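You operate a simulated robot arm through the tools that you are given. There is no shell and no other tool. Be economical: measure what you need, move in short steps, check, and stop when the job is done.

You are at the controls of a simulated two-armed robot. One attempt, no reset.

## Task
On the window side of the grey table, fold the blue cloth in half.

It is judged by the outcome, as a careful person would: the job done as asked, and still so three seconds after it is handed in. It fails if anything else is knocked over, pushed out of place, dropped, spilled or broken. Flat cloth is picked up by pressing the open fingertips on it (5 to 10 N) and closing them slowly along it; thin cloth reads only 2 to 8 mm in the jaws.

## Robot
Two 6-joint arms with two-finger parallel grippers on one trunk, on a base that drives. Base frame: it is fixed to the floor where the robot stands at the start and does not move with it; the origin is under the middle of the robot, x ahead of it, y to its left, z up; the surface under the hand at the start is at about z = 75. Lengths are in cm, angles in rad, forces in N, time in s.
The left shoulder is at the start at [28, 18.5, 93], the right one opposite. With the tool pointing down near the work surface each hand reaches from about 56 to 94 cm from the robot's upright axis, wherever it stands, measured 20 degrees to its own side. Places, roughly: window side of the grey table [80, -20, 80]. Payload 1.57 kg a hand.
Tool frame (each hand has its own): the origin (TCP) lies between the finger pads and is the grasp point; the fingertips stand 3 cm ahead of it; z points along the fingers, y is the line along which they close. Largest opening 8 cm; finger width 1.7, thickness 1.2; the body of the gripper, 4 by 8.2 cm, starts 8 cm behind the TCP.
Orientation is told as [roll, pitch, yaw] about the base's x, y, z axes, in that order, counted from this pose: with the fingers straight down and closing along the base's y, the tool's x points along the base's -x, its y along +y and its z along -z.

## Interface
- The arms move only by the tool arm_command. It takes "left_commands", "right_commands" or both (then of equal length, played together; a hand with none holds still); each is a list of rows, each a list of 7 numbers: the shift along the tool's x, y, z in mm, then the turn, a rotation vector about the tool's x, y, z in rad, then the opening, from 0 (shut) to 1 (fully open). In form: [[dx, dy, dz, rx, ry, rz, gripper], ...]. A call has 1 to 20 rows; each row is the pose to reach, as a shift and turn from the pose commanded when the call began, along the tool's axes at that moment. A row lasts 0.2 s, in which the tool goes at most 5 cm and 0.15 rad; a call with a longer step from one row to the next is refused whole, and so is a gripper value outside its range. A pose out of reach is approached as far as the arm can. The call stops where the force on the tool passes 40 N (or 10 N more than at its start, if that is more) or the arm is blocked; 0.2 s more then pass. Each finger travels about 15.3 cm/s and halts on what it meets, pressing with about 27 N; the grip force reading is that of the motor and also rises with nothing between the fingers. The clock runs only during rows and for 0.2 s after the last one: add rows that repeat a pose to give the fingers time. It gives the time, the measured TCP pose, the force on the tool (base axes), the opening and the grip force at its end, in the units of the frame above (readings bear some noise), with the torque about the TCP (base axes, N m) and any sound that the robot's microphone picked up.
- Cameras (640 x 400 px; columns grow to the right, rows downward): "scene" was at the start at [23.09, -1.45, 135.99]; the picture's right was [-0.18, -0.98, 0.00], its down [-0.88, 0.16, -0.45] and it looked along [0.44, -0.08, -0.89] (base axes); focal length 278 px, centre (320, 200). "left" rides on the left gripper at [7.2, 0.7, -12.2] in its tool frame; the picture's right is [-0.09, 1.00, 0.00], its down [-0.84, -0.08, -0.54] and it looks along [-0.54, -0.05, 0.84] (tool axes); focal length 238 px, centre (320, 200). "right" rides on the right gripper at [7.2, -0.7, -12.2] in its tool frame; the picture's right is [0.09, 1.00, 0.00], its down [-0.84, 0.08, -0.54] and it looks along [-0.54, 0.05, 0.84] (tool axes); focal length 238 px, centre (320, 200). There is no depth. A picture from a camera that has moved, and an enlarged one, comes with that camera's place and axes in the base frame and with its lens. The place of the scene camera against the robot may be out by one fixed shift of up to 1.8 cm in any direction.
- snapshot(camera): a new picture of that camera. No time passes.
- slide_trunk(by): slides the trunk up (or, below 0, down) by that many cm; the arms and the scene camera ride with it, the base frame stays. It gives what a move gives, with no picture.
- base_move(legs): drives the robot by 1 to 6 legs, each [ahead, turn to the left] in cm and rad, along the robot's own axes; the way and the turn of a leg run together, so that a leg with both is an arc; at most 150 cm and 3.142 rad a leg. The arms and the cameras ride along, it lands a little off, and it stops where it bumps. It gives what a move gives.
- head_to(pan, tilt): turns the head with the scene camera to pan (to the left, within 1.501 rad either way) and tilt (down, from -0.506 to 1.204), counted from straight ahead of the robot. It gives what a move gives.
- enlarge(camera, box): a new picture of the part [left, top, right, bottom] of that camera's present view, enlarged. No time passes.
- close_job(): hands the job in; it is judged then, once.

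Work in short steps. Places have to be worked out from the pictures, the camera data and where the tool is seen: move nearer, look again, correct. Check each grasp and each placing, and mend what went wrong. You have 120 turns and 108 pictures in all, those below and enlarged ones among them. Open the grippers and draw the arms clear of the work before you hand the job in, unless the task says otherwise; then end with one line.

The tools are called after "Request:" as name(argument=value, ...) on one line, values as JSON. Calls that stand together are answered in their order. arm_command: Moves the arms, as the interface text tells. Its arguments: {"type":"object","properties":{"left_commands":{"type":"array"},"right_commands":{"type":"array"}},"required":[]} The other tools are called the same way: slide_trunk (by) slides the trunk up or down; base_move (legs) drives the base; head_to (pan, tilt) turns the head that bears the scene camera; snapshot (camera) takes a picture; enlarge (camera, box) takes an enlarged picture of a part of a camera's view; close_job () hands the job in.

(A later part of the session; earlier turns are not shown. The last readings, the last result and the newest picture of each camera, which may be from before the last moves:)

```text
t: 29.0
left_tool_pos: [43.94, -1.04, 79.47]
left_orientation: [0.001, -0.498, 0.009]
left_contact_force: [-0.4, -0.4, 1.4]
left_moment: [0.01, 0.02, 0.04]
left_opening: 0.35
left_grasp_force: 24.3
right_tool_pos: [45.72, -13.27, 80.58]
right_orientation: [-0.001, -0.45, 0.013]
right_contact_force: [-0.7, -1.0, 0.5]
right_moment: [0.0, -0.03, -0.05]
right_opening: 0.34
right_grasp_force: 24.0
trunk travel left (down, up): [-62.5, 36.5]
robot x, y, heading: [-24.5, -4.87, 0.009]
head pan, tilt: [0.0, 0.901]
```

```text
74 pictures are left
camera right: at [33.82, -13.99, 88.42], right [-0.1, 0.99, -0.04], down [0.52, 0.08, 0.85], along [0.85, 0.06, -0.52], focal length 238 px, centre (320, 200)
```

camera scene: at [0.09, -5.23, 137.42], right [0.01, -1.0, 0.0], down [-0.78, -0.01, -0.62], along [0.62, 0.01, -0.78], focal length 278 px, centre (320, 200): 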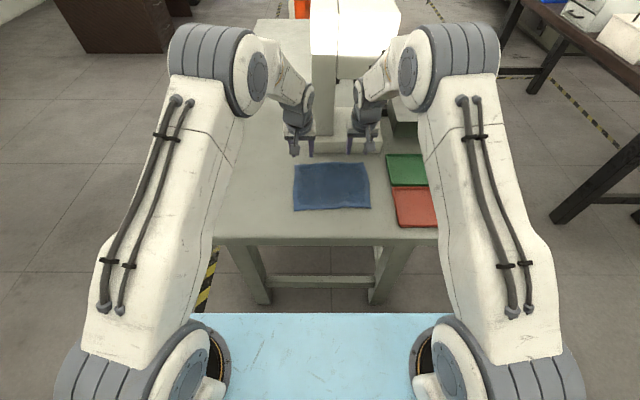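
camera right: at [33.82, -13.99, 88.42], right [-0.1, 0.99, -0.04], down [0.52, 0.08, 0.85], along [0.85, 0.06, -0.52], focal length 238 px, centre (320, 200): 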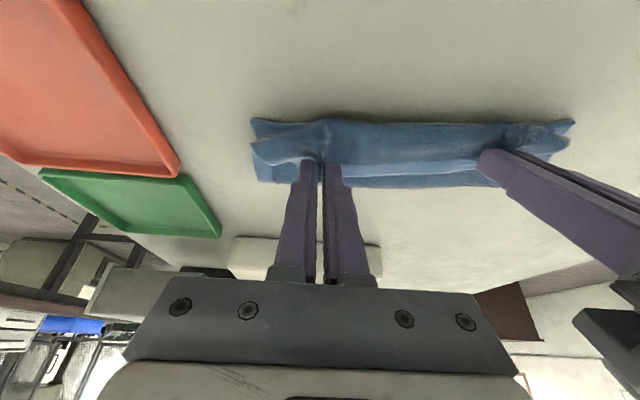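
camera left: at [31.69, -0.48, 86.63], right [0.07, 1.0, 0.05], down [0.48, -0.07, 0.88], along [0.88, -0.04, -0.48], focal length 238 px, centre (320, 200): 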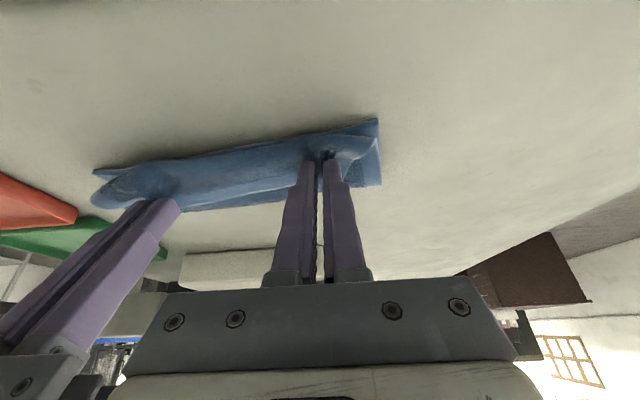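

Left tip is in place (45.4, z 76.8); right is 1.2 cm short. I bring right to its place and nudge left.

Request:
arm_command(left_commands=[[3, 0, 0, 0, 0, 0, 0], [5.8, 0, 0.2, 0, 0, 0, 0], [5.8, 0, 0.2, 0, 0, 0, 0]], right_commands=[[8, 0, 3, 0, 0, 0, 0], [16.4, 0, 6.5, 0, 0, 0, 0], [16.4, 0, 6.5, 0, 0, 0, 0]])

Request:
snapshot(camera="right")

```text
t: 29.8
left_tool_pos: [43.26, -1.03, 79.12]
left_orientation: [0.004, -0.5, 0.011]
left_contact_force: [0.7, 0.4, 0.6]
left_moment: [0.04, -0.03, -0.02]
left_opening: 0.32
left_grasp_force: 24.0
right_tool_pos: [44.47, -13.2, 79.22]
right_orientation: [0.0, -0.451, 0.012]
right_contact_force: [1.2, 0.2, 1.4]
right_moment: [-0.02, -0.03, -0.01]
right_opening: 0.34
right_grasp_force: 24.7
trunk travel left (down, up): [-62.5, 36.5]
robot x, y, heading: [-24.37, -4.94, 0.012]
head pan, tilt: [0.0, 0.901]
```

```text
73 pictures are left
camera right: at [32.62, -14.03, 87.13], right [-0.09, 0.99, -0.04], down [0.52, 0.08, 0.85], along [0.85, 0.06, -0.52], focal length 238 px, centre (320, 200)
```

right: 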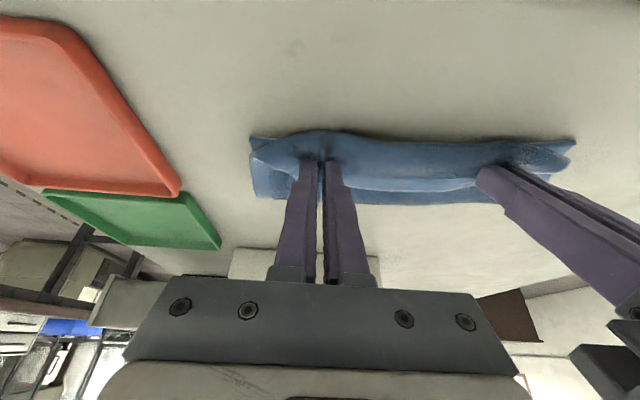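

Both tips are above the near edge. I lower 6 mm, open slowly, and draw back along the fingers.

Request:
arm_command(left_commands=[[1.5, 0, 3, 0, 0, 0, 0], [3, 0, 5.5, 0, 0, 0, 0], [3, 0, 5.5, 0, 0, 0, 0.05], [3, 0, 5.5, 0, 0, 0, 0.1], [3, 0, 5.5, 0, 0, 0, 0.17], [3, 0, 5.5, 0, 0, 0, 0.25], [3, 0, 5.5, 0, 0, 0, 0.35], [3, 0, 5.5, 0, 0, 0, 0.4], [3, 0, -10, 0, 0, 0, 0.4], [3, 0, -40, 0, 0, 0, 0.4], [3, 0, -70, 0, 0, 0, 0.4]], right_commands=[[1.5, 0, 3, 0, 0, 0, 0], [3, 0, 5.5, 0, 0, 0, 0], [3, 0, 5.5, 0, 0, 0, 0.05], [3, 0, 5.5, 0, 0, 0, 0.1], [3, 0, 5.5, 0, 0, 0, 0.17], [3, 0, 5.5, 0, 0, 0, 0.25], [3, 0, 5.5, 0, 0, 0, 0.35], [3, 0, 5.5, 0, 0, 0, 0.4], [3, 0, -10, 0, 0, 0, 0.4], [3, 0, -40, 0, 0, 0, 0.4], [3, 0, -70, 0, 0, 0, 0.4]])

Request:
snapshot(camera="left")

Request:
snapshot(camera="right")

Request:
enlarge(camera="scene", box=[230, 90, 470, 240])

```text
t: 32.2
left_tool_pos: [39.71, -1.2, 85.27]
left_orientation: [0.002, -0.498, 0.01]
left_contact_force: [0.6, -0.6, -1.1]
left_moment: [0.02, -0.03, -0.01]
left_opening: 3.21
left_grasp_force: 0.1
right_tool_pos: [41.34, -13.25, 85.38]
right_orientation: [0.0, -0.448, 0.013]
right_contact_force: [0.6, 0.8, -0.1]
right_moment: [-0.05, 0.04, -0.03]
right_opening: 3.2
right_grasp_force: 0.0
trunk travel left (down, up): [-62.5, 36.5]
robot x, y, heading: [-24.56, -5.29, 0.009]
head pan, tilt: [0.0, 0.901]
```

```text
72 pictures are left
camera left: at [27.41, -0.66, 92.35], right [0.07, 1.0, 0.05], down [0.48, -0.07, 0.88], along [0.88, -0.04, -0.48], focal length 238 px, centre (320, 200)
```

left: 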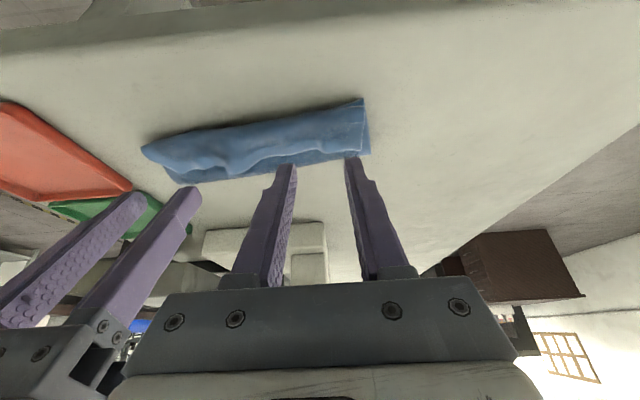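

```text
71 pictures are left
camera right: at [29.5, -13.99, 93.32], right [-0.1, 0.99, -0.04], down [0.52, 0.08, 0.85], along [0.85, 0.06, -0.52], focal length 238 px, centre (320, 200)
```

right: 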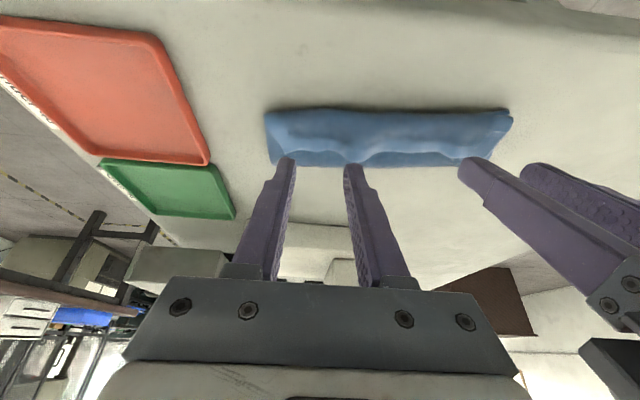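

```text
2.67 times, centred on (350, 165) of scene
camera zoom: at [0.14, -5.23, 137.41], right [0.01, -1.0, 0.0], down [-0.78, -0.01, -0.62], along [0.62, 0.01, -0.78], focal length 741 px, centre (240, 293)
```

zoom: 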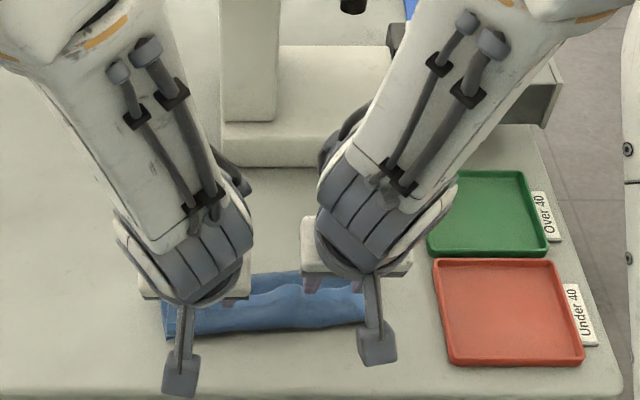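

Released. I move the arms aside for a clear view of the result.

Request:
arm_command(left_commands=[[0, 20, -20, 0, 0.1, 0, 0.4], [0, 60, -40, 0, 0.2, 0, 0.4], [0, 100, -60, 0, 0.3, 0, 0.4], [0, 140, -70, 0, 0.4, 0, 0.4], [0, 180, -70, 0, 0.5, 0, 0.4], [0, 180, -70, 0, 0.5, 0, 0.4]], right_commands=[[0, -20, -20, 0, 0.1, 0, 0.4], [0, -60, -40, 0, 0.2, 0, 0.4], [0, -100, -60, 0, 0.3, 0, 0.4], [0, -140, -70, 0, 0.4, 0, 0.4], [0, -180, -70, 0, 0.45, 0, 0.4], [0, -180, -70, 0, 0.45, 0, 0.4]])

Request:
enlarge(camera="scene", box=[270, 140, 400, 225])

Request:
snapshot(camera="left")

Request:
snapshot(camera="right")

```text
t: 33.6
left_tool_pos: [35.61, 16.72, 91.38]
left_orientation: [0.002, 0.001, 0.012]
left_contact_force: [-0.2, -0.4, 0.1]
left_moment: [0.02, 0.0, 0.01]
left_opening: 3.21
left_grasp_force: 0.0
right_tool_pos: [38.14, -31.31, 91.53]
right_orientation: [0.0, 0.001, 0.012]
right_contact_force: [-0.1, 0.6, 0.4]
right_moment: [-0.05, -0.01, 0.0]
right_opening: 3.18
right_grasp_force: 0.0
right hand out of reach, approached as far as the arm can: row 1
trunk travel left (down, up): [-62.5, 36.5]
robot x, y, heading: [-24.12, -5.33, 0.01]
head pan, tilt: [0.0, 0.901]
```

```text
4.71 times, centred on (335, 182) of scene
camera zoom: at [0.07, -5.23, 137.43], right [0.01, -1.0, 0.0], down [-0.78, -0.01, -0.62], along [0.62, 0.01, -0.78], focal length 1308 px, centre (249, 282)
```

zoom: 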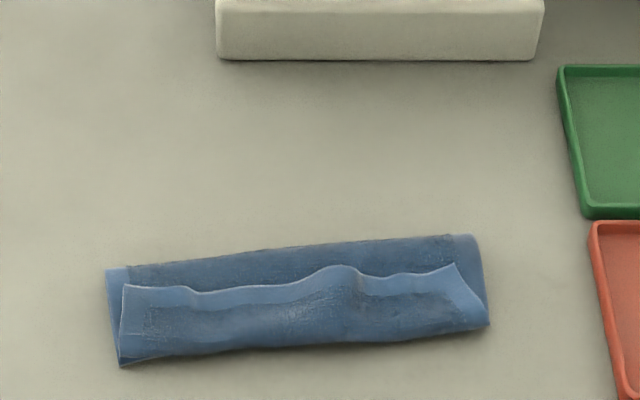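

```text
68 pictures are left
camera left: at [28.4, 17.33, 103.55], right [0.08, 1.0, 0.0], down [0.84, -0.07, 0.54], along [0.54, -0.04, -0.84], focal length 238 px, centre (320, 200)
```

left: 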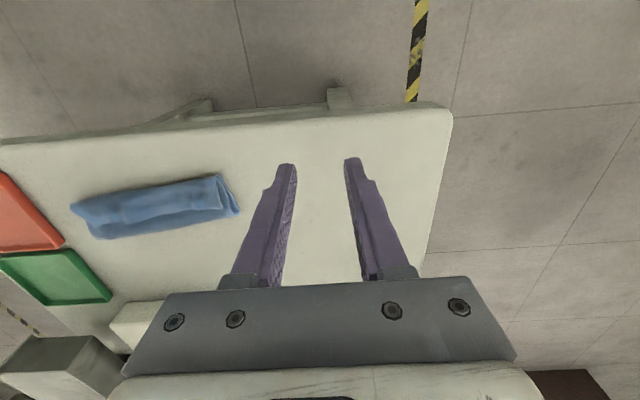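

```text
67 pictures are left
camera right: at [30.98, -32.13, 103.73], right [-0.1, 0.99, 0.0], down [0.84, 0.09, 0.54], along [0.54, 0.06, -0.84], focal length 238 px, centre (320, 200)
```

right: 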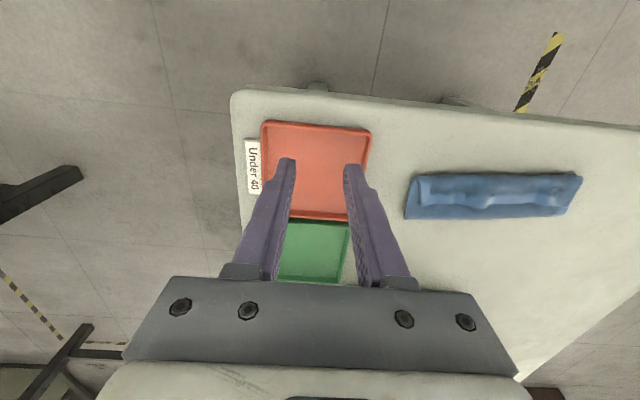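

The flap sprang into a Z: its hem lies on top pointing away (x≈46–48), rolled at the near side. I will regrasp the hem with the fingers turned 90° (closing along x), so the cloth hangs freely off the tips, lift it upright, and lay it properly. First I turn the hands and hover.

Request:
arm_command(left_commands=[[-8, -11, 0, 0, 0, 0.13, 0.35], [-16, -22, 0, 0, 0, 0.26, 0.35], [-24, -33, 0, 0, 0, 0.39, 0.35], [-32, -44, 0, 0, 0, 0.52, 0.35], [-40, -55, 0, 0, 0, 0.65, 0.35], [-48, -66, 0, 0, 0, 0.78, 0.35], [-56, -80, 0, 0, 0, 0.91, 0.35], [-64, -95, 0, 0, 0, 1.04, 0.35], [-72, -110, 0, 0, 0, 1.17, 0.35], [-80, -125, 10, 0, 0, 1.3, 0.35], [-90, -140, 30, 0, 0, 1.43, 0.35], [-104, -155, 50, 0, 0, 1.57, 0.35], [-104, -155, 70, 0, 0, 1.57, 0.35], [-104, -155, 70, 0, 0, 1.57, 0.35]], right_commands=[[-8, 11, 0, 0, 0, -0.13, 0.35], [-16, 22, 0, 0, 0, -0.26, 0.35], [-24, 33, 0, 0, 0, -0.39, 0.35], [-32, 44, 0, 0, 0, -0.52, 0.35], [-40, 55, 0, 0, 0, -0.65, 0.35], [-48, 66, 0, 0, 0, -0.78, 0.35], [-56, 80, 0, 0, 0, -0.91, 0.35], [-64, 95, 0, 0, 0, -1.04, 0.35], [-72, 110, 0, 0, 0, -1.17, 0.35], [-80, 128, 10, 0, 0, -1.3, 0.35], [-88, 145, 30, 0, 0, -1.43, 0.35], [-95, 161, 50, 0, 0, -1.57, 0.35], [-95, 161, 70, 0, 0, -1.57, 0.35], [-95, 161, 70, 0, 0, -1.57, 0.35]])

Request:
snapshot(camera="left")

Request:
snapshot(camera="right")

Request:
enlarge(camera="scene", box=[230, 90, 470, 240])

```text
t: 36.6
left_tool_pos: [46.73, 1.55, 84.56]
left_orientation: [-0.002, 0.002, -1.559]
left_contact_force: [-0.4, 0.2, -0.2]
left_moment: [0.0, 0.0, 0.01]
left_opening: 2.78
left_grasp_force: 0.0
right_tool_pos: [47.48, -14.98, 84.78]
right_orientation: [0.001, 0.0, 1.584]
right_contact_force: [-0.1, -0.3, -0.3]
right_moment: [-0.03, 0.03, -0.03]
right_opening: 2.78
right_grasp_force: 0.1
trunk travel left (down, up): [-62.5, 36.5]
robot x, y, heading: [-24.21, -4.82, 0.009]
head pan, tilt: [0.0, 0.901]
```

```text
66 pictures are left
camera left: at [47.21, 8.71, 96.68], right [1.0, -0.08, 0.0], down [-0.07, -0.84, 0.54], along [-0.04, -0.54, -0.84], focal length 238 px, centre (320, 200)
```

left: 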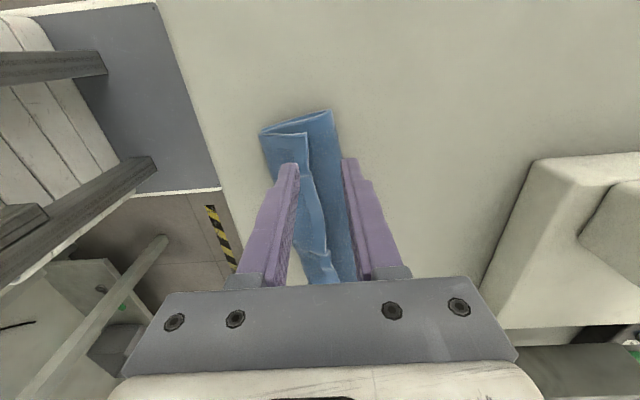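

```text
65 pictures are left
camera right: at [48.18, -22.16, 97.01], right [-0.99, -0.1, 0.0], down [-0.09, 0.84, 0.54], along [-0.06, 0.54, -0.84], focal length 238 px, centre (320, 200)
```

right: 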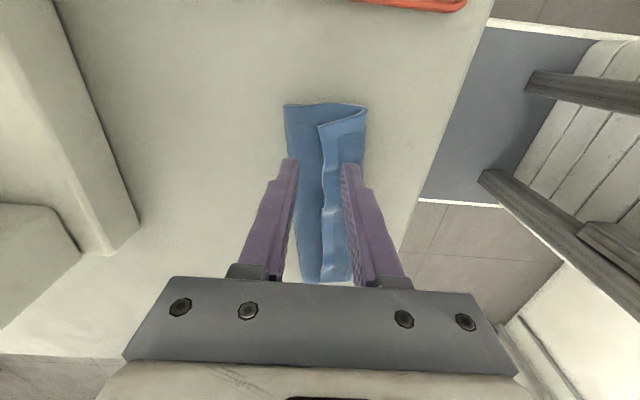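

```text
2.67 times, centred on (350, 165) of scene
camera zoom: at [0.08, -5.23, 137.42], right [0.01, -1.0, 0.0], down [-0.78, -0.01, -0.62], along [0.62, 0.01, -0.78], focal length 741 px, centre (240, 293)
```

zoom: 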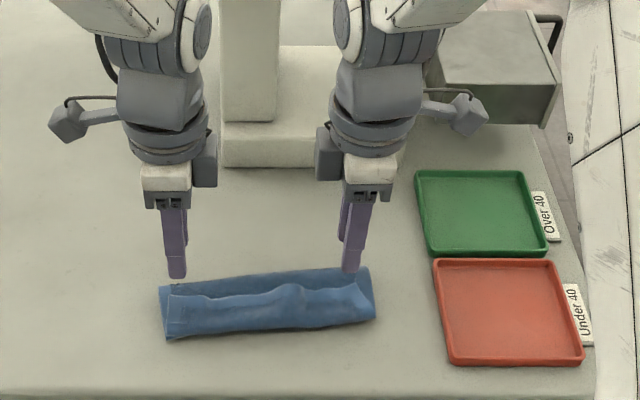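

I look closely at both ends from the side.

Request:
enlarge(camera="left", box=[230, 90, 390, 190])

Request:
enlarge(camera="right", box=[250, 90, 410, 190])

```text
4.00 times, centred on (310, 140) of left
camera zoom: at [47.21, 8.71, 96.68], right [1.0, -0.08, 0.0], down [-0.07, -0.84, 0.54], along [-0.04, -0.54, -0.84], focal length 953 px, centre (360, 440)
```

zoom: 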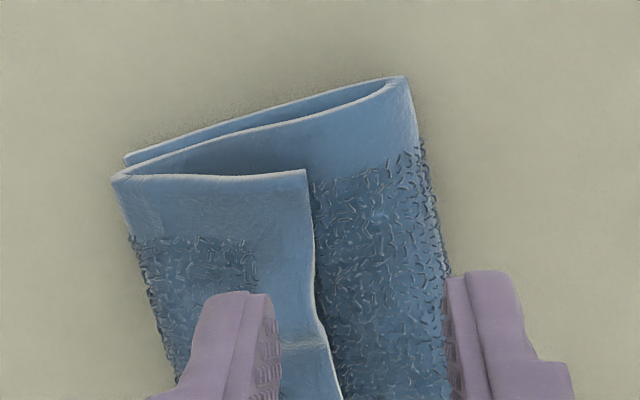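

```text
4.00 times, centred on (330, 140) of right
camera zoom: at [48.18, -22.16, 97.01], right [-0.99, -0.1, 0.0], down [-0.09, 0.84, 0.54], along [-0.06, 0.54, -0.84], focal length 953 px, centre (280, 440)
```

zoom: 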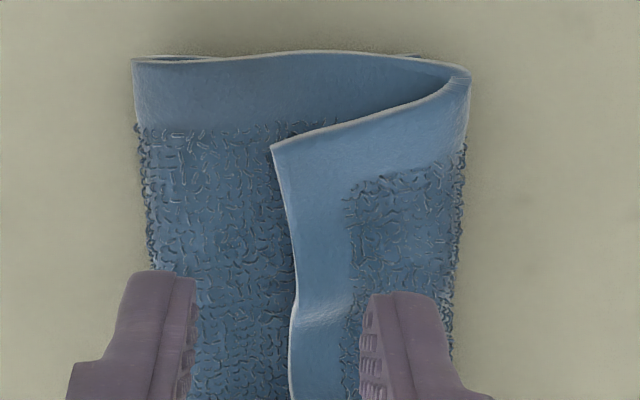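

Confirmed Z-fold, and the hem stands ~1 cm proud, so I can straddle just the top layer. I center on it (left hem x≈45.7, right ≈47.3) and descend most of the way.

Request:
arm_command(left_commands=[[-5, -13, 10, 0, 0, 0, 0.29], [-5, -13, 25, 0, 0, 0, 0.29], [-5, -13, 38, 0, 0, 0, 0.29], [-5, -13, 38, 0, 0, 0, 0.29]], right_commands=[[3, 5, 10, 0, 0, 0, 0.29], [3, 5, 25, 0, 0, 0, 0.29], [3, 5, 40, 0, 0, 0, 0.29], [3, 5, 40, 0, 0, 0, 0.29]])

Request:
enlarge(camera="left", box=[220, 110, 412, 230])

Request:
enlarge(camera="right", box=[220, 110, 412, 230])

```text
t: 37.6
left_tool_pos: [45.53, 0.85, 80.5]
left_orientation: [0.001, 0.001, -1.558]
left_contact_force: [0.3, 0.8, -0.6]
left_moment: [0.0, -0.01, 0.0]
left_opening: 2.31
left_grasp_force: 0.0
right_tool_pos: [47.12, -15.47, 80.85]
right_orientation: [-0.002, 0.001, 1.581]
right_contact_force: [0.6, -0.4, 1.3]
right_moment: [0.02, 0.03, 0.02]
right_opening: 2.31
right_grasp_force: 0.1
trunk travel left (down, up): [-62.5, 36.5]
robot x, y, heading: [-24.49, -5.01, 0.016]
head pan, tilt: [0.0, 0.901]
```

```text
3.33 times, centred on (316, 170) of left
camera zoom: at [45.97, 8.01, 92.67], right [1.0, -0.08, 0.0], down [-0.07, -0.84, 0.54], along [-0.04, -0.54, -0.84], focal length 794 px, centre (333, 300)
```

zoom: 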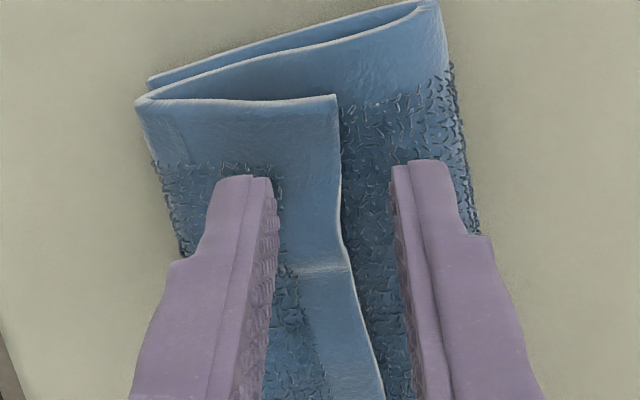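

```text
3.33 times, centred on (316, 170) of right
camera zoom: at [47.78, -22.59, 92.96], right [-0.99, -0.1, 0.0], down [-0.09, 0.84, 0.54], along [-0.06, 0.54, -0.84], focal length 794 px, centre (333, 300)
```

zoom: 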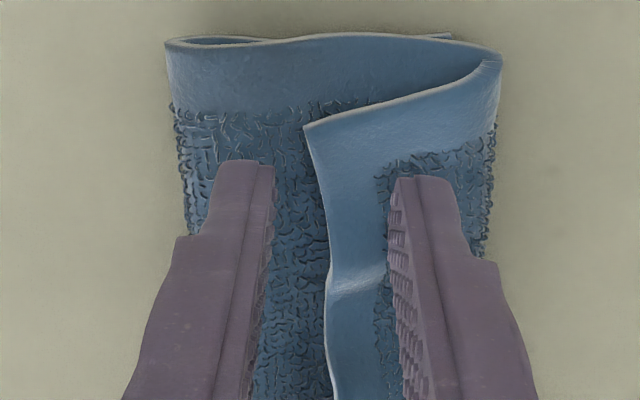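

Hems are centered between the fingers. I lower another ~11–14 mm and check the force.

Request:
arm_command(left_commands=[[0, 0, 6, 0, 0, 0, 0.29], [0, 0, 11, 0, 0, 0, 0.29], [0, 0, 11, 0, 0, 0, 0.29]], right_commands=[[0, 0, 8, 0, 0, 0, 0.29], [0, 0, 14, 0, 0, 0, 0.29], [0, 0, 14, 0, 0, 0, 0.29]])

Request:
enlarge(camera="left", box=[220, 110, 412, 230])

Request:
enlarge(camera="right", box=[220, 110, 412, 230])

```text
t: 38.4
left_tool_pos: [45.45, 0.88, 79.26]
left_orientation: [-0.002, 0.002, -1.558]
left_contact_force: [-0.3, -0.3, -0.8]
left_moment: [-0.02, 0.01, -0.03]
left_opening: 2.34
left_grasp_force: 0.0
right_tool_pos: [47.11, -15.47, 79.38]
right_orientation: [-0.001, -0.002, 1.581]
right_contact_force: [-0.4, -1.2, 0.0]
right_moment: [-0.01, 0.04, -0.02]
right_opening: 2.32
right_grasp_force: 0.1
trunk travel left (down, up): [-62.5, 36.5]
robot x, y, heading: [-24.54, -5.09, 0.007]
head pan, tilt: [0.0, 0.901]
```

```text
3.33 times, centred on (316, 170) of left
camera zoom: at [45.86, 8.11, 91.49], right [1.0, -0.08, 0.0], down [-0.07, -0.84, 0.54], along [-0.04, -0.54, -0.84], focal length 794 px, centre (333, 300)
```

zoom: 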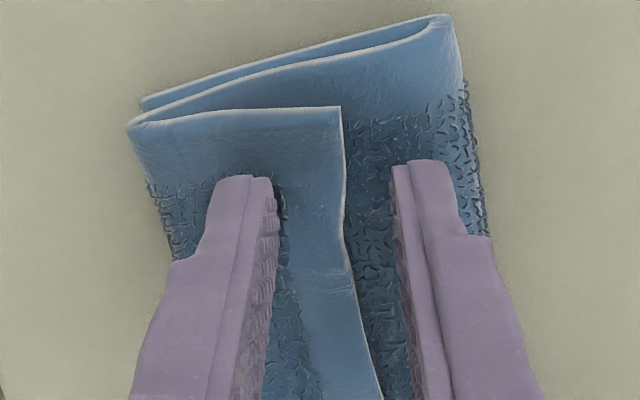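

```text
3.33 times, centred on (316, 170) of right
camera zoom: at [47.85, -22.57, 91.6], right [-0.99, -0.1, 0.0], down [-0.09, 0.84, 0.54], along [-0.06, 0.54, -0.84], focal length 794 px, centre (333, 300)
```

zoom: 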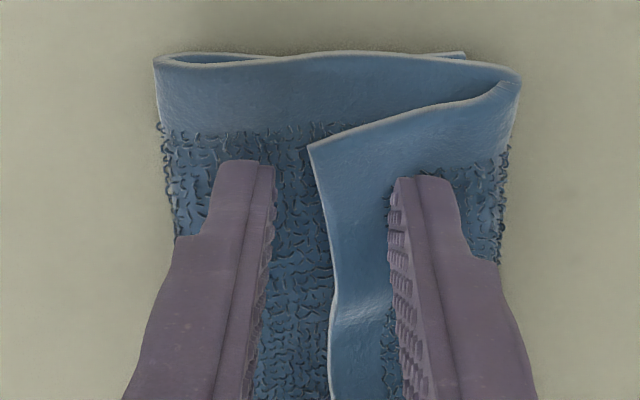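

Near fingers just touch the flap, no load on the layers below. I lower 3–4 mm more and close slowly.

Request:
arm_command(left_commands=[[0, 0, 3, 0, 0, 0, 0.29], [0, 0, 3, 0, 0, 0, 0.24], [0, 0, 3, 0, 0, 0, 0.2], [0, 0, 3, 0, 0, 0, 0.16], [0, 0, 3, 0, 0, 0, 0.12], [0, 0, 3, 0, 0, 0, 0.08], [0, 0, 3, 0, 0, 0, 0.04], [0, 0, 3, 0, 0, 0, 0], [0, 0, 3, 0, 0, 0, 0], [0, 0, 3, 0, 0, 0, 0]], right_commands=[[0, 0, 4, 0, 0, 0, 0.29], [0, 0, 4, 0, 0, 0, 0.24], [0, 0, 4, 0, 0, 0, 0.2], [0, 0, 4, 0, 0, 0, 0.16], [0, 0, 4, 0, 0, 0, 0.12], [0, 0, 4, 0, 0, 0, 0.08], [0, 0, 4, 0, 0, 0, 0.04], [0, 0, 4, 0, 0, 0, 0], [0, 0, 4, 0, 0, 0, 0], [0, 0, 4, 0, 0, 0, 0]])

Request:
enlarge(camera="left", box=[220, 110, 412, 230])

Request:
enlarge(camera="right", box=[220, 110, 412, 230])

```text
t: 40.6
left_tool_pos: [45.54, 0.93, 78.93]
left_orientation: [-0.001, 0.003, -1.558]
left_contact_force: [-0.7, 0.1, 1.7]
left_moment: [-0.03, 0.0, 0.05]
left_opening: 0.24
left_grasp_force: 23.7
right_tool_pos: [47.11, -15.47, 79.08]
right_orientation: [0.0, 0.001, 1.579]
right_contact_force: [-0.8, 1.0, 2.7]
right_moment: [0.02, 0.01, -0.06]
right_opening: 0.23
right_grasp_force: 24.0
trunk travel left (down, up): [-62.5, 36.5]
robot x, y, heading: [-24.63, -5.2, 0.007]
head pan, tilt: [0.0, 0.901]
```

```text
3.33 times, centred on (316, 170) of left
camera zoom: at [45.92, 8.15, 91.22], right [1.0, -0.08, 0.0], down [-0.07, -0.84, 0.54], along [-0.04, -0.54, -0.84], focal length 794 px, centre (333, 300)
```

zoom: 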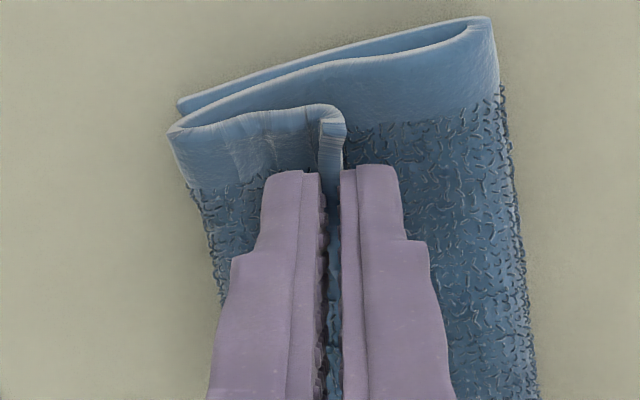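

```text
3.33 times, centred on (316, 170) of right
camera zoom: at [47.82, -22.61, 91.23], right [-0.99, -0.1, 0.0], down [-0.09, 0.84, 0.54], along [-0.06, 0.54, -0.84], focal length 794 px, centre (333, 300)
```

zoom: 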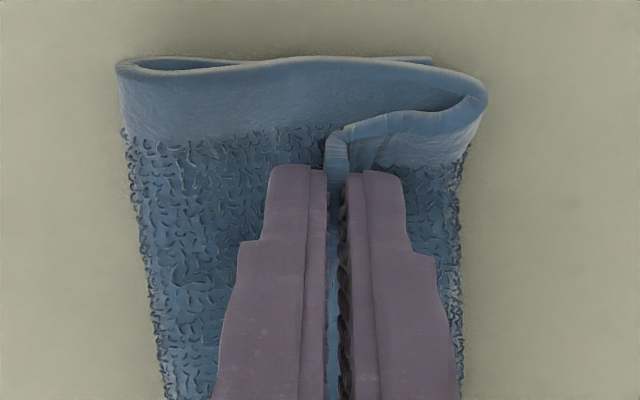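

Clean single-layer pinches on both hems (2.4 mm). I lift them up and forward so the Z opens and the cloth stands upright over its middle.

Request:
arm_command(left_commands=[[0, 0, -12, 0, 0, 0, 0], [0, 5, -25, 0, 0, 0, 0], [0, 12, -38, 0, 0, 0, 0], [0, 22, -50, 0, 0, 0, 0], [0, 35, -60, 0, 0, 0, 0], [0, 50, -67, 0, 0, 0, 0], [0, 66, -71, 0, 0, 0, 0], [0, 82, -71, 0, 0, 0, 0], [0, 82, -71, 0, 0, 0, 0], [0, 82, -71, 0, 0, 0, 0]], right_commands=[[0, 0, -12, 0, 0, 0, 0], [0, -5, -25, 0, 0, 0, 0], [0, -12, -38, 0, 0, 0, 0], [0, -22, -50, 0, 0, 0, 0], [0, -35, -60, 0, 0, 0, 0], [0, -50, -67, 0, 0, 0, 0], [0, -66, -71, 0, 0, 0, 0], [0, -85, -71, 0, 0, 0, 0], [0, -85, -71, 0, 0, 0, 0], [0, -85, -71, 0, 0, 0, 0]])

Request:
snapshot(camera="left")

Request:
snapshot(camera="right")

Request:
enlarge(camera="scene", box=[230, 90, 470, 240])

```text
t: 42.8
left_tool_pos: [53.79, 1.09, 86.06]
left_orientation: [-0.001, 0.001, -1.557]
left_contact_force: [0.0, -0.5, 0.3]
left_moment: [-0.01, -0.04, 0.0]
left_opening: 0.25
left_grasp_force: 23.6
right_tool_pos: [55.48, -15.28, 85.93]
right_orientation: [0.0, -0.001, 1.581]
right_contact_force: [-0.1, -1.2, -0.6]
right_moment: [0.01, -0.04, -0.02]
right_opening: 0.26
right_grasp_force: 23.9
trunk travel left (down, up): [-62.5, 36.5]
robot x, y, heading: [-24.27, -4.99, 0.009]
head pan, tilt: [0.0, 0.901]
```

```text
55 pictures are left
camera left: at [54.24, 8.25, 98.19], right [1.0, -0.08, 0.0], down [-0.07, -0.84, 0.54], along [-0.04, -0.54, -0.84], focal length 238 px, centre (320, 200)
```

left: 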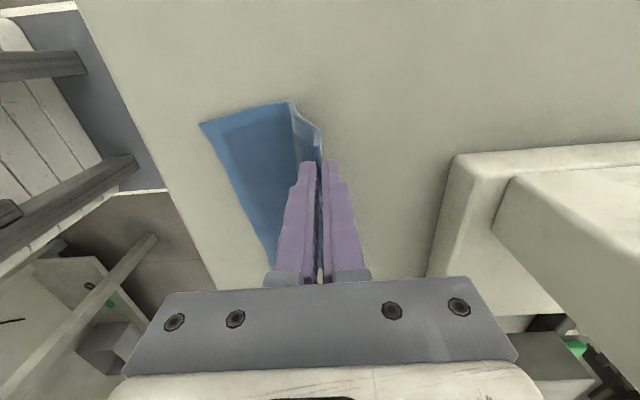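

```text
54 pictures are left
camera right: at [56.23, -22.43, 98.16], right [-0.99, -0.1, 0.0], down [-0.09, 0.84, 0.54], along [-0.06, 0.54, -0.84], focal length 238 px, centre (320, 200)
```

right: 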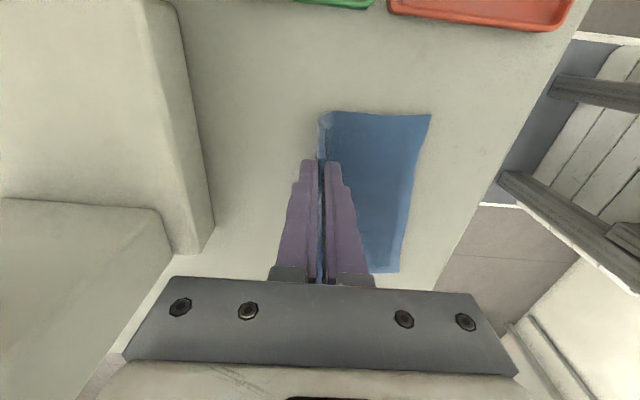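

```text
2.67 times, centred on (350, 165) of scene
camera zoom: at [0.08, -5.23, 137.43], right [0.01, -1.0, 0.0], down [-0.78, -0.01, -0.62], along [0.62, 0.01, -0.78], focal length 741 px, centre (240, 293)
```

zoom: 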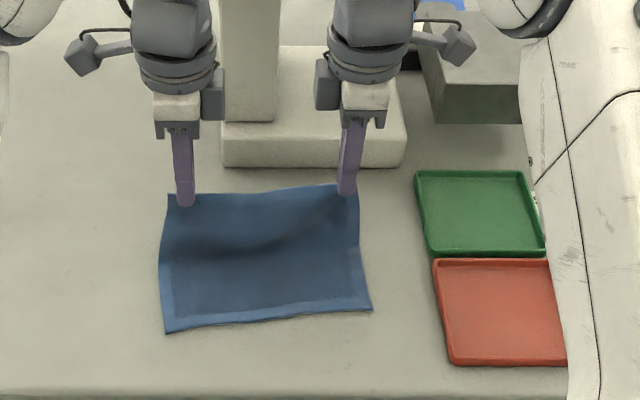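

The Z has opened nicely: bottom layer flat, flap upright. To gain reach for the tilted laying pose I let the base back up 6 cm, which carries the flap in the fold direction.

Request:
base_move(legs=[[-6, 0]])

Request:
snapshot(camera="left")

Request:
snapshot(camera="right")

```text
t: 43.7
left_tool_pos: [47.81, 0.98, 86.18]
left_orientation: [-0.002, 0.001, -1.559]
left_contact_force: [-0.5, 0.1, -0.8]
left_moment: [0.01, 0.02, 0.01]
left_opening: 0.24
left_grasp_force: 23.3
right_tool_pos: [49.42, -15.29, 85.99]
right_orientation: [0.0, 0.0, 1.582]
right_contact_force: [0.5, -0.7, 0.0]
right_moment: [-0.01, 0.01, -0.03]
right_opening: 0.26
right_grasp_force: 23.8
trunk travel left (down, up): [-62.5, 36.5]
robot x, y, heading: [-30.51, -5.09, 0.009]
head pan, tilt: [0.0, 0.901]
```

```text
52 pictures are left
camera left: at [48.17, 8.15, 98.17], right [1.0, -0.08, 0.0], down [-0.07, -0.84, 0.54], along [-0.04, -0.54, -0.84], focal length 238 px, centre (320, 200)
```

left: 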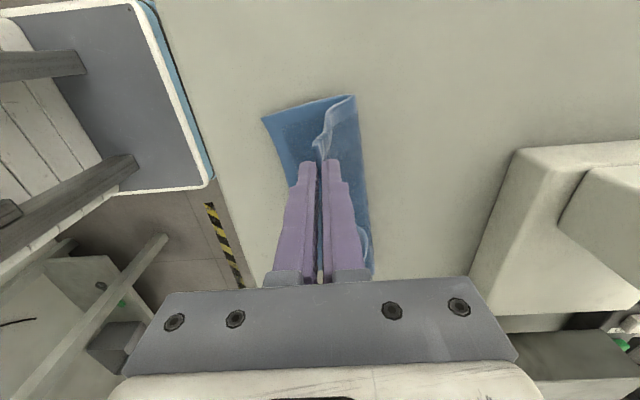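

```text
51 pictures are left
camera right: at [50.14, -22.53, 98.14], right [-0.99, -0.1, 0.0], down [-0.09, 0.84, 0.54], along [-0.06, 0.54, -0.84], focal length 238 px, centre (320, 200)
```

right: 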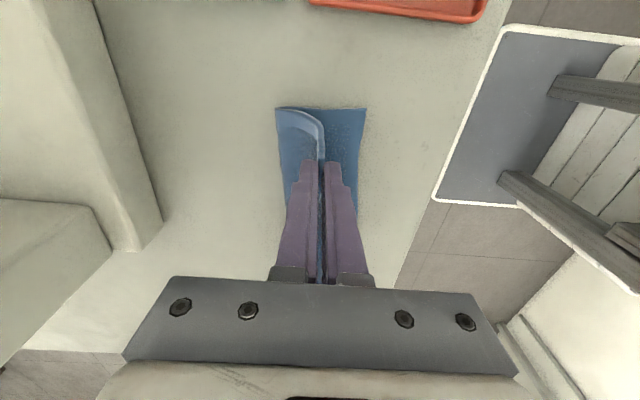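

The flap now leans the right way without a loop. I tilt and lower towards the near edge (left target x≈43.7, right ≈45.8), pausing ~3 cm above the table.

Request:
arm_command(left_commands=[[0, -12, 8, -0.13, 0, 0, 0], [0, -24, 16, -0.27, 0, 0, 0], [0, -35, 24, -0.4, 0, 0, 0], [0, -45, 38, -0.52, 0, 0, 0], [0, -54, 53, -0.65, 0, 0, 0], [0, -54, 53, -0.65, 0, 0, 0]], right_commands=[[0, 11, 8, 0.13, 0, 0, 0], [0, 22, 15, 0.27, 0, 0, 0], [0, 32, 22, 0.4, 0, 0, 0], [0, 41, 36, 0.52, 0, 0, 0], [0, 49, 51, 0.65, 0, 0, 0], [0, 49, 51, 0.65, 0, 0, 0]])

Request:
snapshot(camera="left")

Request:
snapshot(camera="right")

Request:
enlarge(camera="scene", box=[230, 90, 470, 240])

```text
t: 45.1
left_tool_pos: [42.26, 1.12, 80.61]
left_orientation: [0.645, 0.004, -1.546]
left_contact_force: [-0.2, -2.7, -0.2]
left_moment: [0.0, 0.0, 0.0]
left_opening: 0.25
left_grasp_force: 24.2
left hand out of reach, approached as far as the arm can: row 4, 5
right_tool_pos: [45.04, -17.89, 81.52]
right_orientation: [-0.58, 0.075, 1.517]
right_contact_force: [0.4, 3.0, 0.1]
right_moment: [0.02, 0.11, -0.02]
right_opening: 0.24
right_grasp_force: 23.7
right hand out of reach, approached as far as the arm can: row 4, 5, 6
trunk travel left (down, up): [-62.5, 36.5]
robot x, y, heading: [-30.36, -5.47, 0.011]
head pan, tilt: [0.0, 0.901]
```

```text
50 pictures are left
camera left: at [35.07, 8.18, 90.9], right [0.8, -0.08, 0.6], down [-0.37, -0.85, 0.38], along [0.48, -0.53, -0.7], focal length 238 px, centre (320, 200)
```

left: 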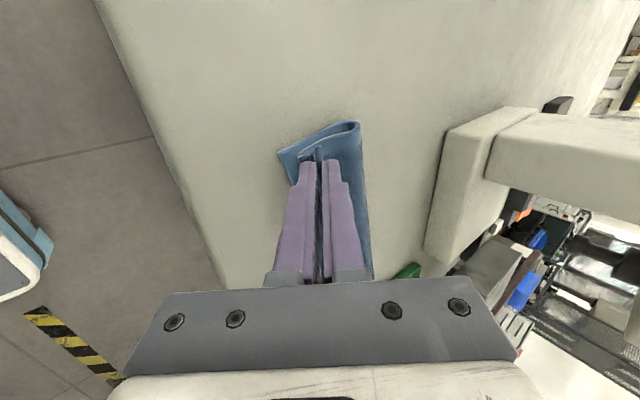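

```text
49 pictures are left
camera right: at [38.58, -23.88, 92.49], right [-0.84, -0.09, -0.54], down [-0.32, 0.88, 0.35], along [0.44, 0.46, -0.77], focal length 238 px, centre (320, 200)
```

right: 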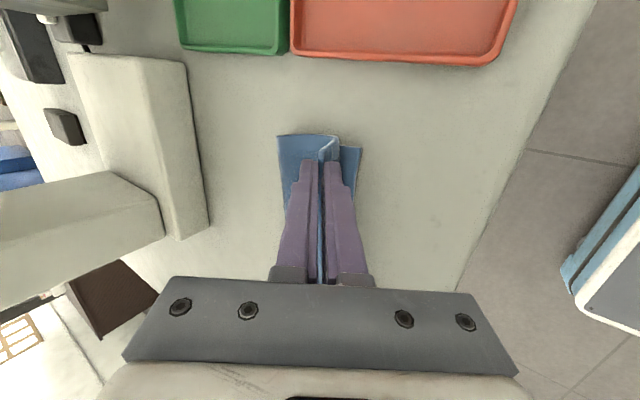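

```text
2.67 times, centred on (350, 165) of scene
camera zoom: at [-6.01, -5.3, 137.43], right [0.01, -1.0, 0.0], down [-0.78, -0.01, -0.62], along [0.62, 0.01, -0.78], focal length 741 px, centre (240, 293)
```

zoom: 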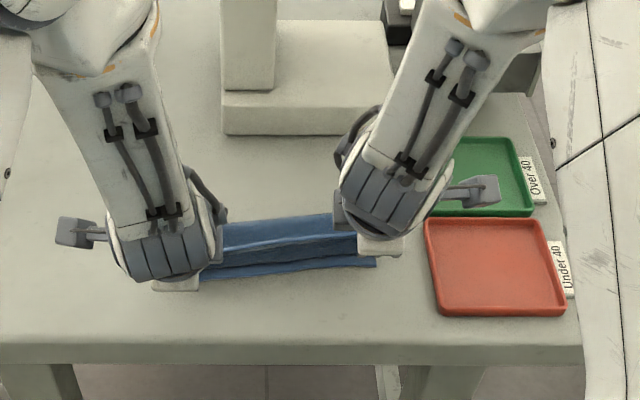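

The right hand ran out of reach and drifted outward 2.6 cm. I take back tilt on both and return the right hand to y≈−15.3, about 1.5 cm above the table.

Request:
arm_command(left_commands=[[0, -2, 3, 0.1, 0, 0, 0], [0, -4.3, 8, 0.2, 0, 0, 0], [0, -4.3, 8, 0.2, 0, 0, 0], [0, -4.3, 8, 0.2, 0, 0, 0]], right_commands=[[-5, 0, 0, -0.1, 0, 0, 0], [-15, 4, 4, -0.2, 0, 0, 0], [-26, 12, 12, -0.3, 0, 0, 0], [-26, 12, 12, -0.3, 0, 0, 0]])

Request:
snapshot(camera="left")

Request:
snapshot(camera="right")

```text
t: 46.1
left_tool_pos: [42.53, 0.74, 79.93]
left_orientation: [0.449, 0.003, -1.559]
left_contact_force: [0.8, -0.3, -0.2]
left_moment: [0.0, -0.06, 0.03]
left_opening: 0.25
left_grasp_force: 23.9
right_tool_pos: [44.78, -14.84, 79.66]
right_orientation: [-0.279, 0.078, 1.54]
right_contact_force: [0.6, 0.1, 1.1]
right_moment: [-0.02, -0.07, -0.01]
right_opening: 0.25
right_grasp_force: 24.3
right hand out of reach, approached as far as the arm can: row 2, 3
trunk travel left (down, up): [-62.5, 36.5]
robot x, y, heading: [-30.37, -5.49, 0.01]
head pan, tilt: [0.0, 0.901]
```

```text
47 pictures are left
camera left: at [37.55, 7.96, 91.08], right [0.9, -0.08, 0.43], down [-0.29, -0.84, 0.45], along [0.33, -0.53, -0.78], focal length 238 px, centre (320, 200)
```

left: 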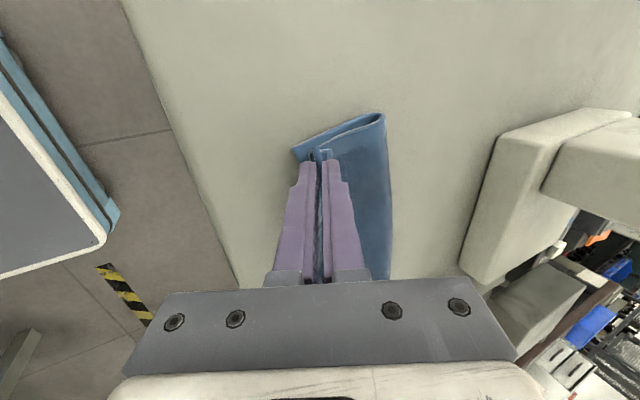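

```text
46 pictures are left
camera right: at [41.78, -20.92, 92.11], right [-0.96, -0.08, -0.27], down [-0.2, 0.88, 0.43], along [0.2, 0.47, -0.86], focal length 238 px, centre (320, 200)
```

right: 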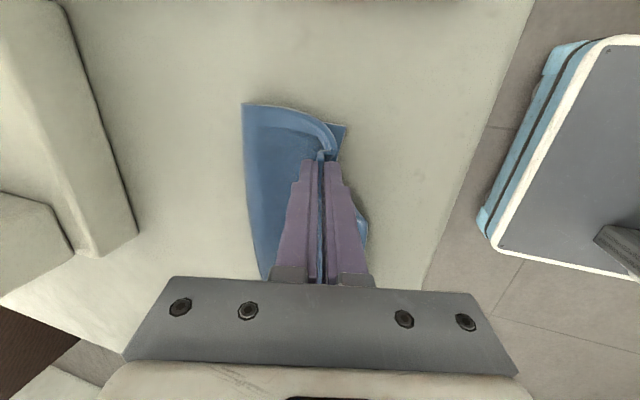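

Good shape. I zoom to compare the flap edge with the bottom near edge.

Request:
enlarge(camera="left", box=[260, 100, 420, 200])

Request:
enlarge(camera="right", box=[230, 90, 390, 190])

Request:
enlarge(camera="scene", box=[260, 120, 420, 220])

```text
4.00 times, centred on (340, 150) of left
camera zoom: at [37.55, 7.96, 91.08], right [0.9, -0.08, 0.43], down [-0.29, -0.84, 0.45], along [0.33, -0.53, -0.78], focal length 953 px, centre (240, 400)
```

zoom: 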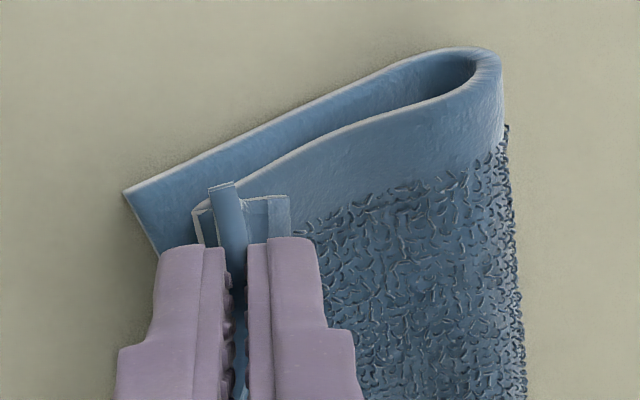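

```text
4.00 times, centred on (310, 140) of right
camera zoom: at [41.78, -20.92, 92.11], right [-0.96, -0.08, -0.27], down [-0.2, 0.88, 0.43], along [0.2, 0.47, -0.86], focal length 953 px, centre (360, 440)
```

zoom: 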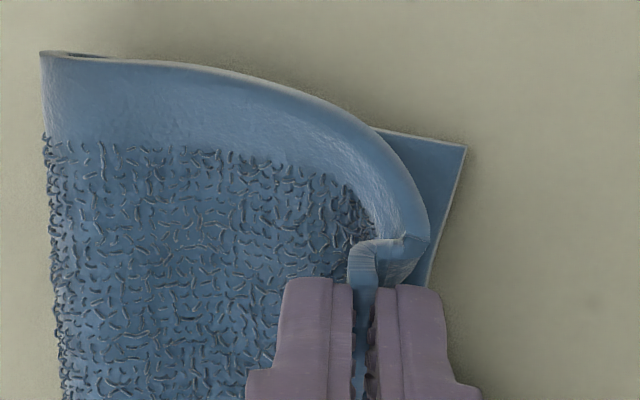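

```text
4.00 times, centred on (340, 170) of scene
camera zoom: at [-6.02, -5.3, 137.43], right [0.01, -1.0, 0.0], down [-0.78, -0.01, -0.62], along [0.62, 0.01, -0.78], focal length 1111 px, centre (240, 320)
```

zoom: 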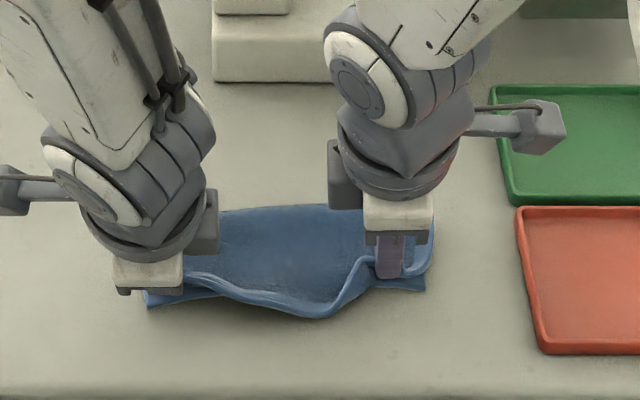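

Left flap corner matches the bottom corner; the right flap corner is ~1.3 cm too far in, letting the middle bulge. I shift the right hand outward 1.3 cm, left slightly back, then lower.

Request:
arm_command(left_commands=[[1, -2, 0, 0, 0, 0, 0], [2, -4, 1, 0, 0, 0, 0], [2, -6.2, 3.7, 0, 0, 0, 0], [2, -6.2, 3.7, 0, 0, 0, 0]], right_commands=[[6, 0, 0, 0, 0, 0, 0], [13, 0, 0, 0, 0, 0, 0], [13, 1.7, 4.7, 0, 0, 0, 0], [13, 1.7, 4.7, 0, 0, 0, 0]])

Request:
enlarge(camera="scene", box=[260, 120, 420, 220])

Request:
enlarge(camera="right", box=[230, 90, 390, 190])

```text
t: 47.1
left_tool_pos: [41.96, 1.05, 79.35]
left_orientation: [0.45, 0.004, -1.558]
left_contact_force: [0.7, 0.1, -0.1]
left_moment: [-0.03, -0.08, 0.0]
left_opening: 0.24
left_grasp_force: 23.9
right_tool_pos: [44.68, -16.2, 79.31]
right_orientation: [-0.283, 0.08, 1.541]
right_contact_force: [-0.4, -0.3, 0.7]
right_moment: [-0.03, -0.05, 0.04]
right_opening: 0.23
right_grasp_force: 23.6
trunk travel left (down, up): [-62.5, 36.5]
robot x, y, heading: [-30.15, -5.23, 0.008]
head pan, tilt: [0.0, 0.901]
```

```text
4.00 times, centred on (340, 170) of scene
camera zoom: at [-6.02, -5.3, 137.43], right [0.01, -1.0, 0.0], down [-0.78, -0.01, -0.62], along [0.62, 0.01, -0.78], focal length 1111 px, centre (240, 320)
```

zoom: 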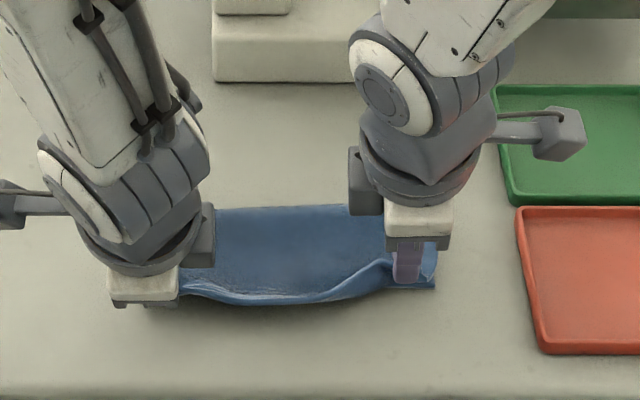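

```text
4.00 times, centred on (310, 140) of right
camera zoom: at [41.68, -22.2, 91.71], right [-0.96, -0.09, -0.27], down [-0.2, 0.88, 0.43], along [0.2, 0.47, -0.86], focal length 953 px, centre (360, 440)
```

zoom: 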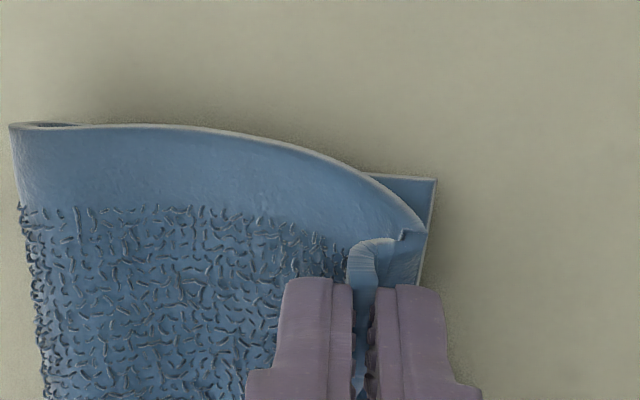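

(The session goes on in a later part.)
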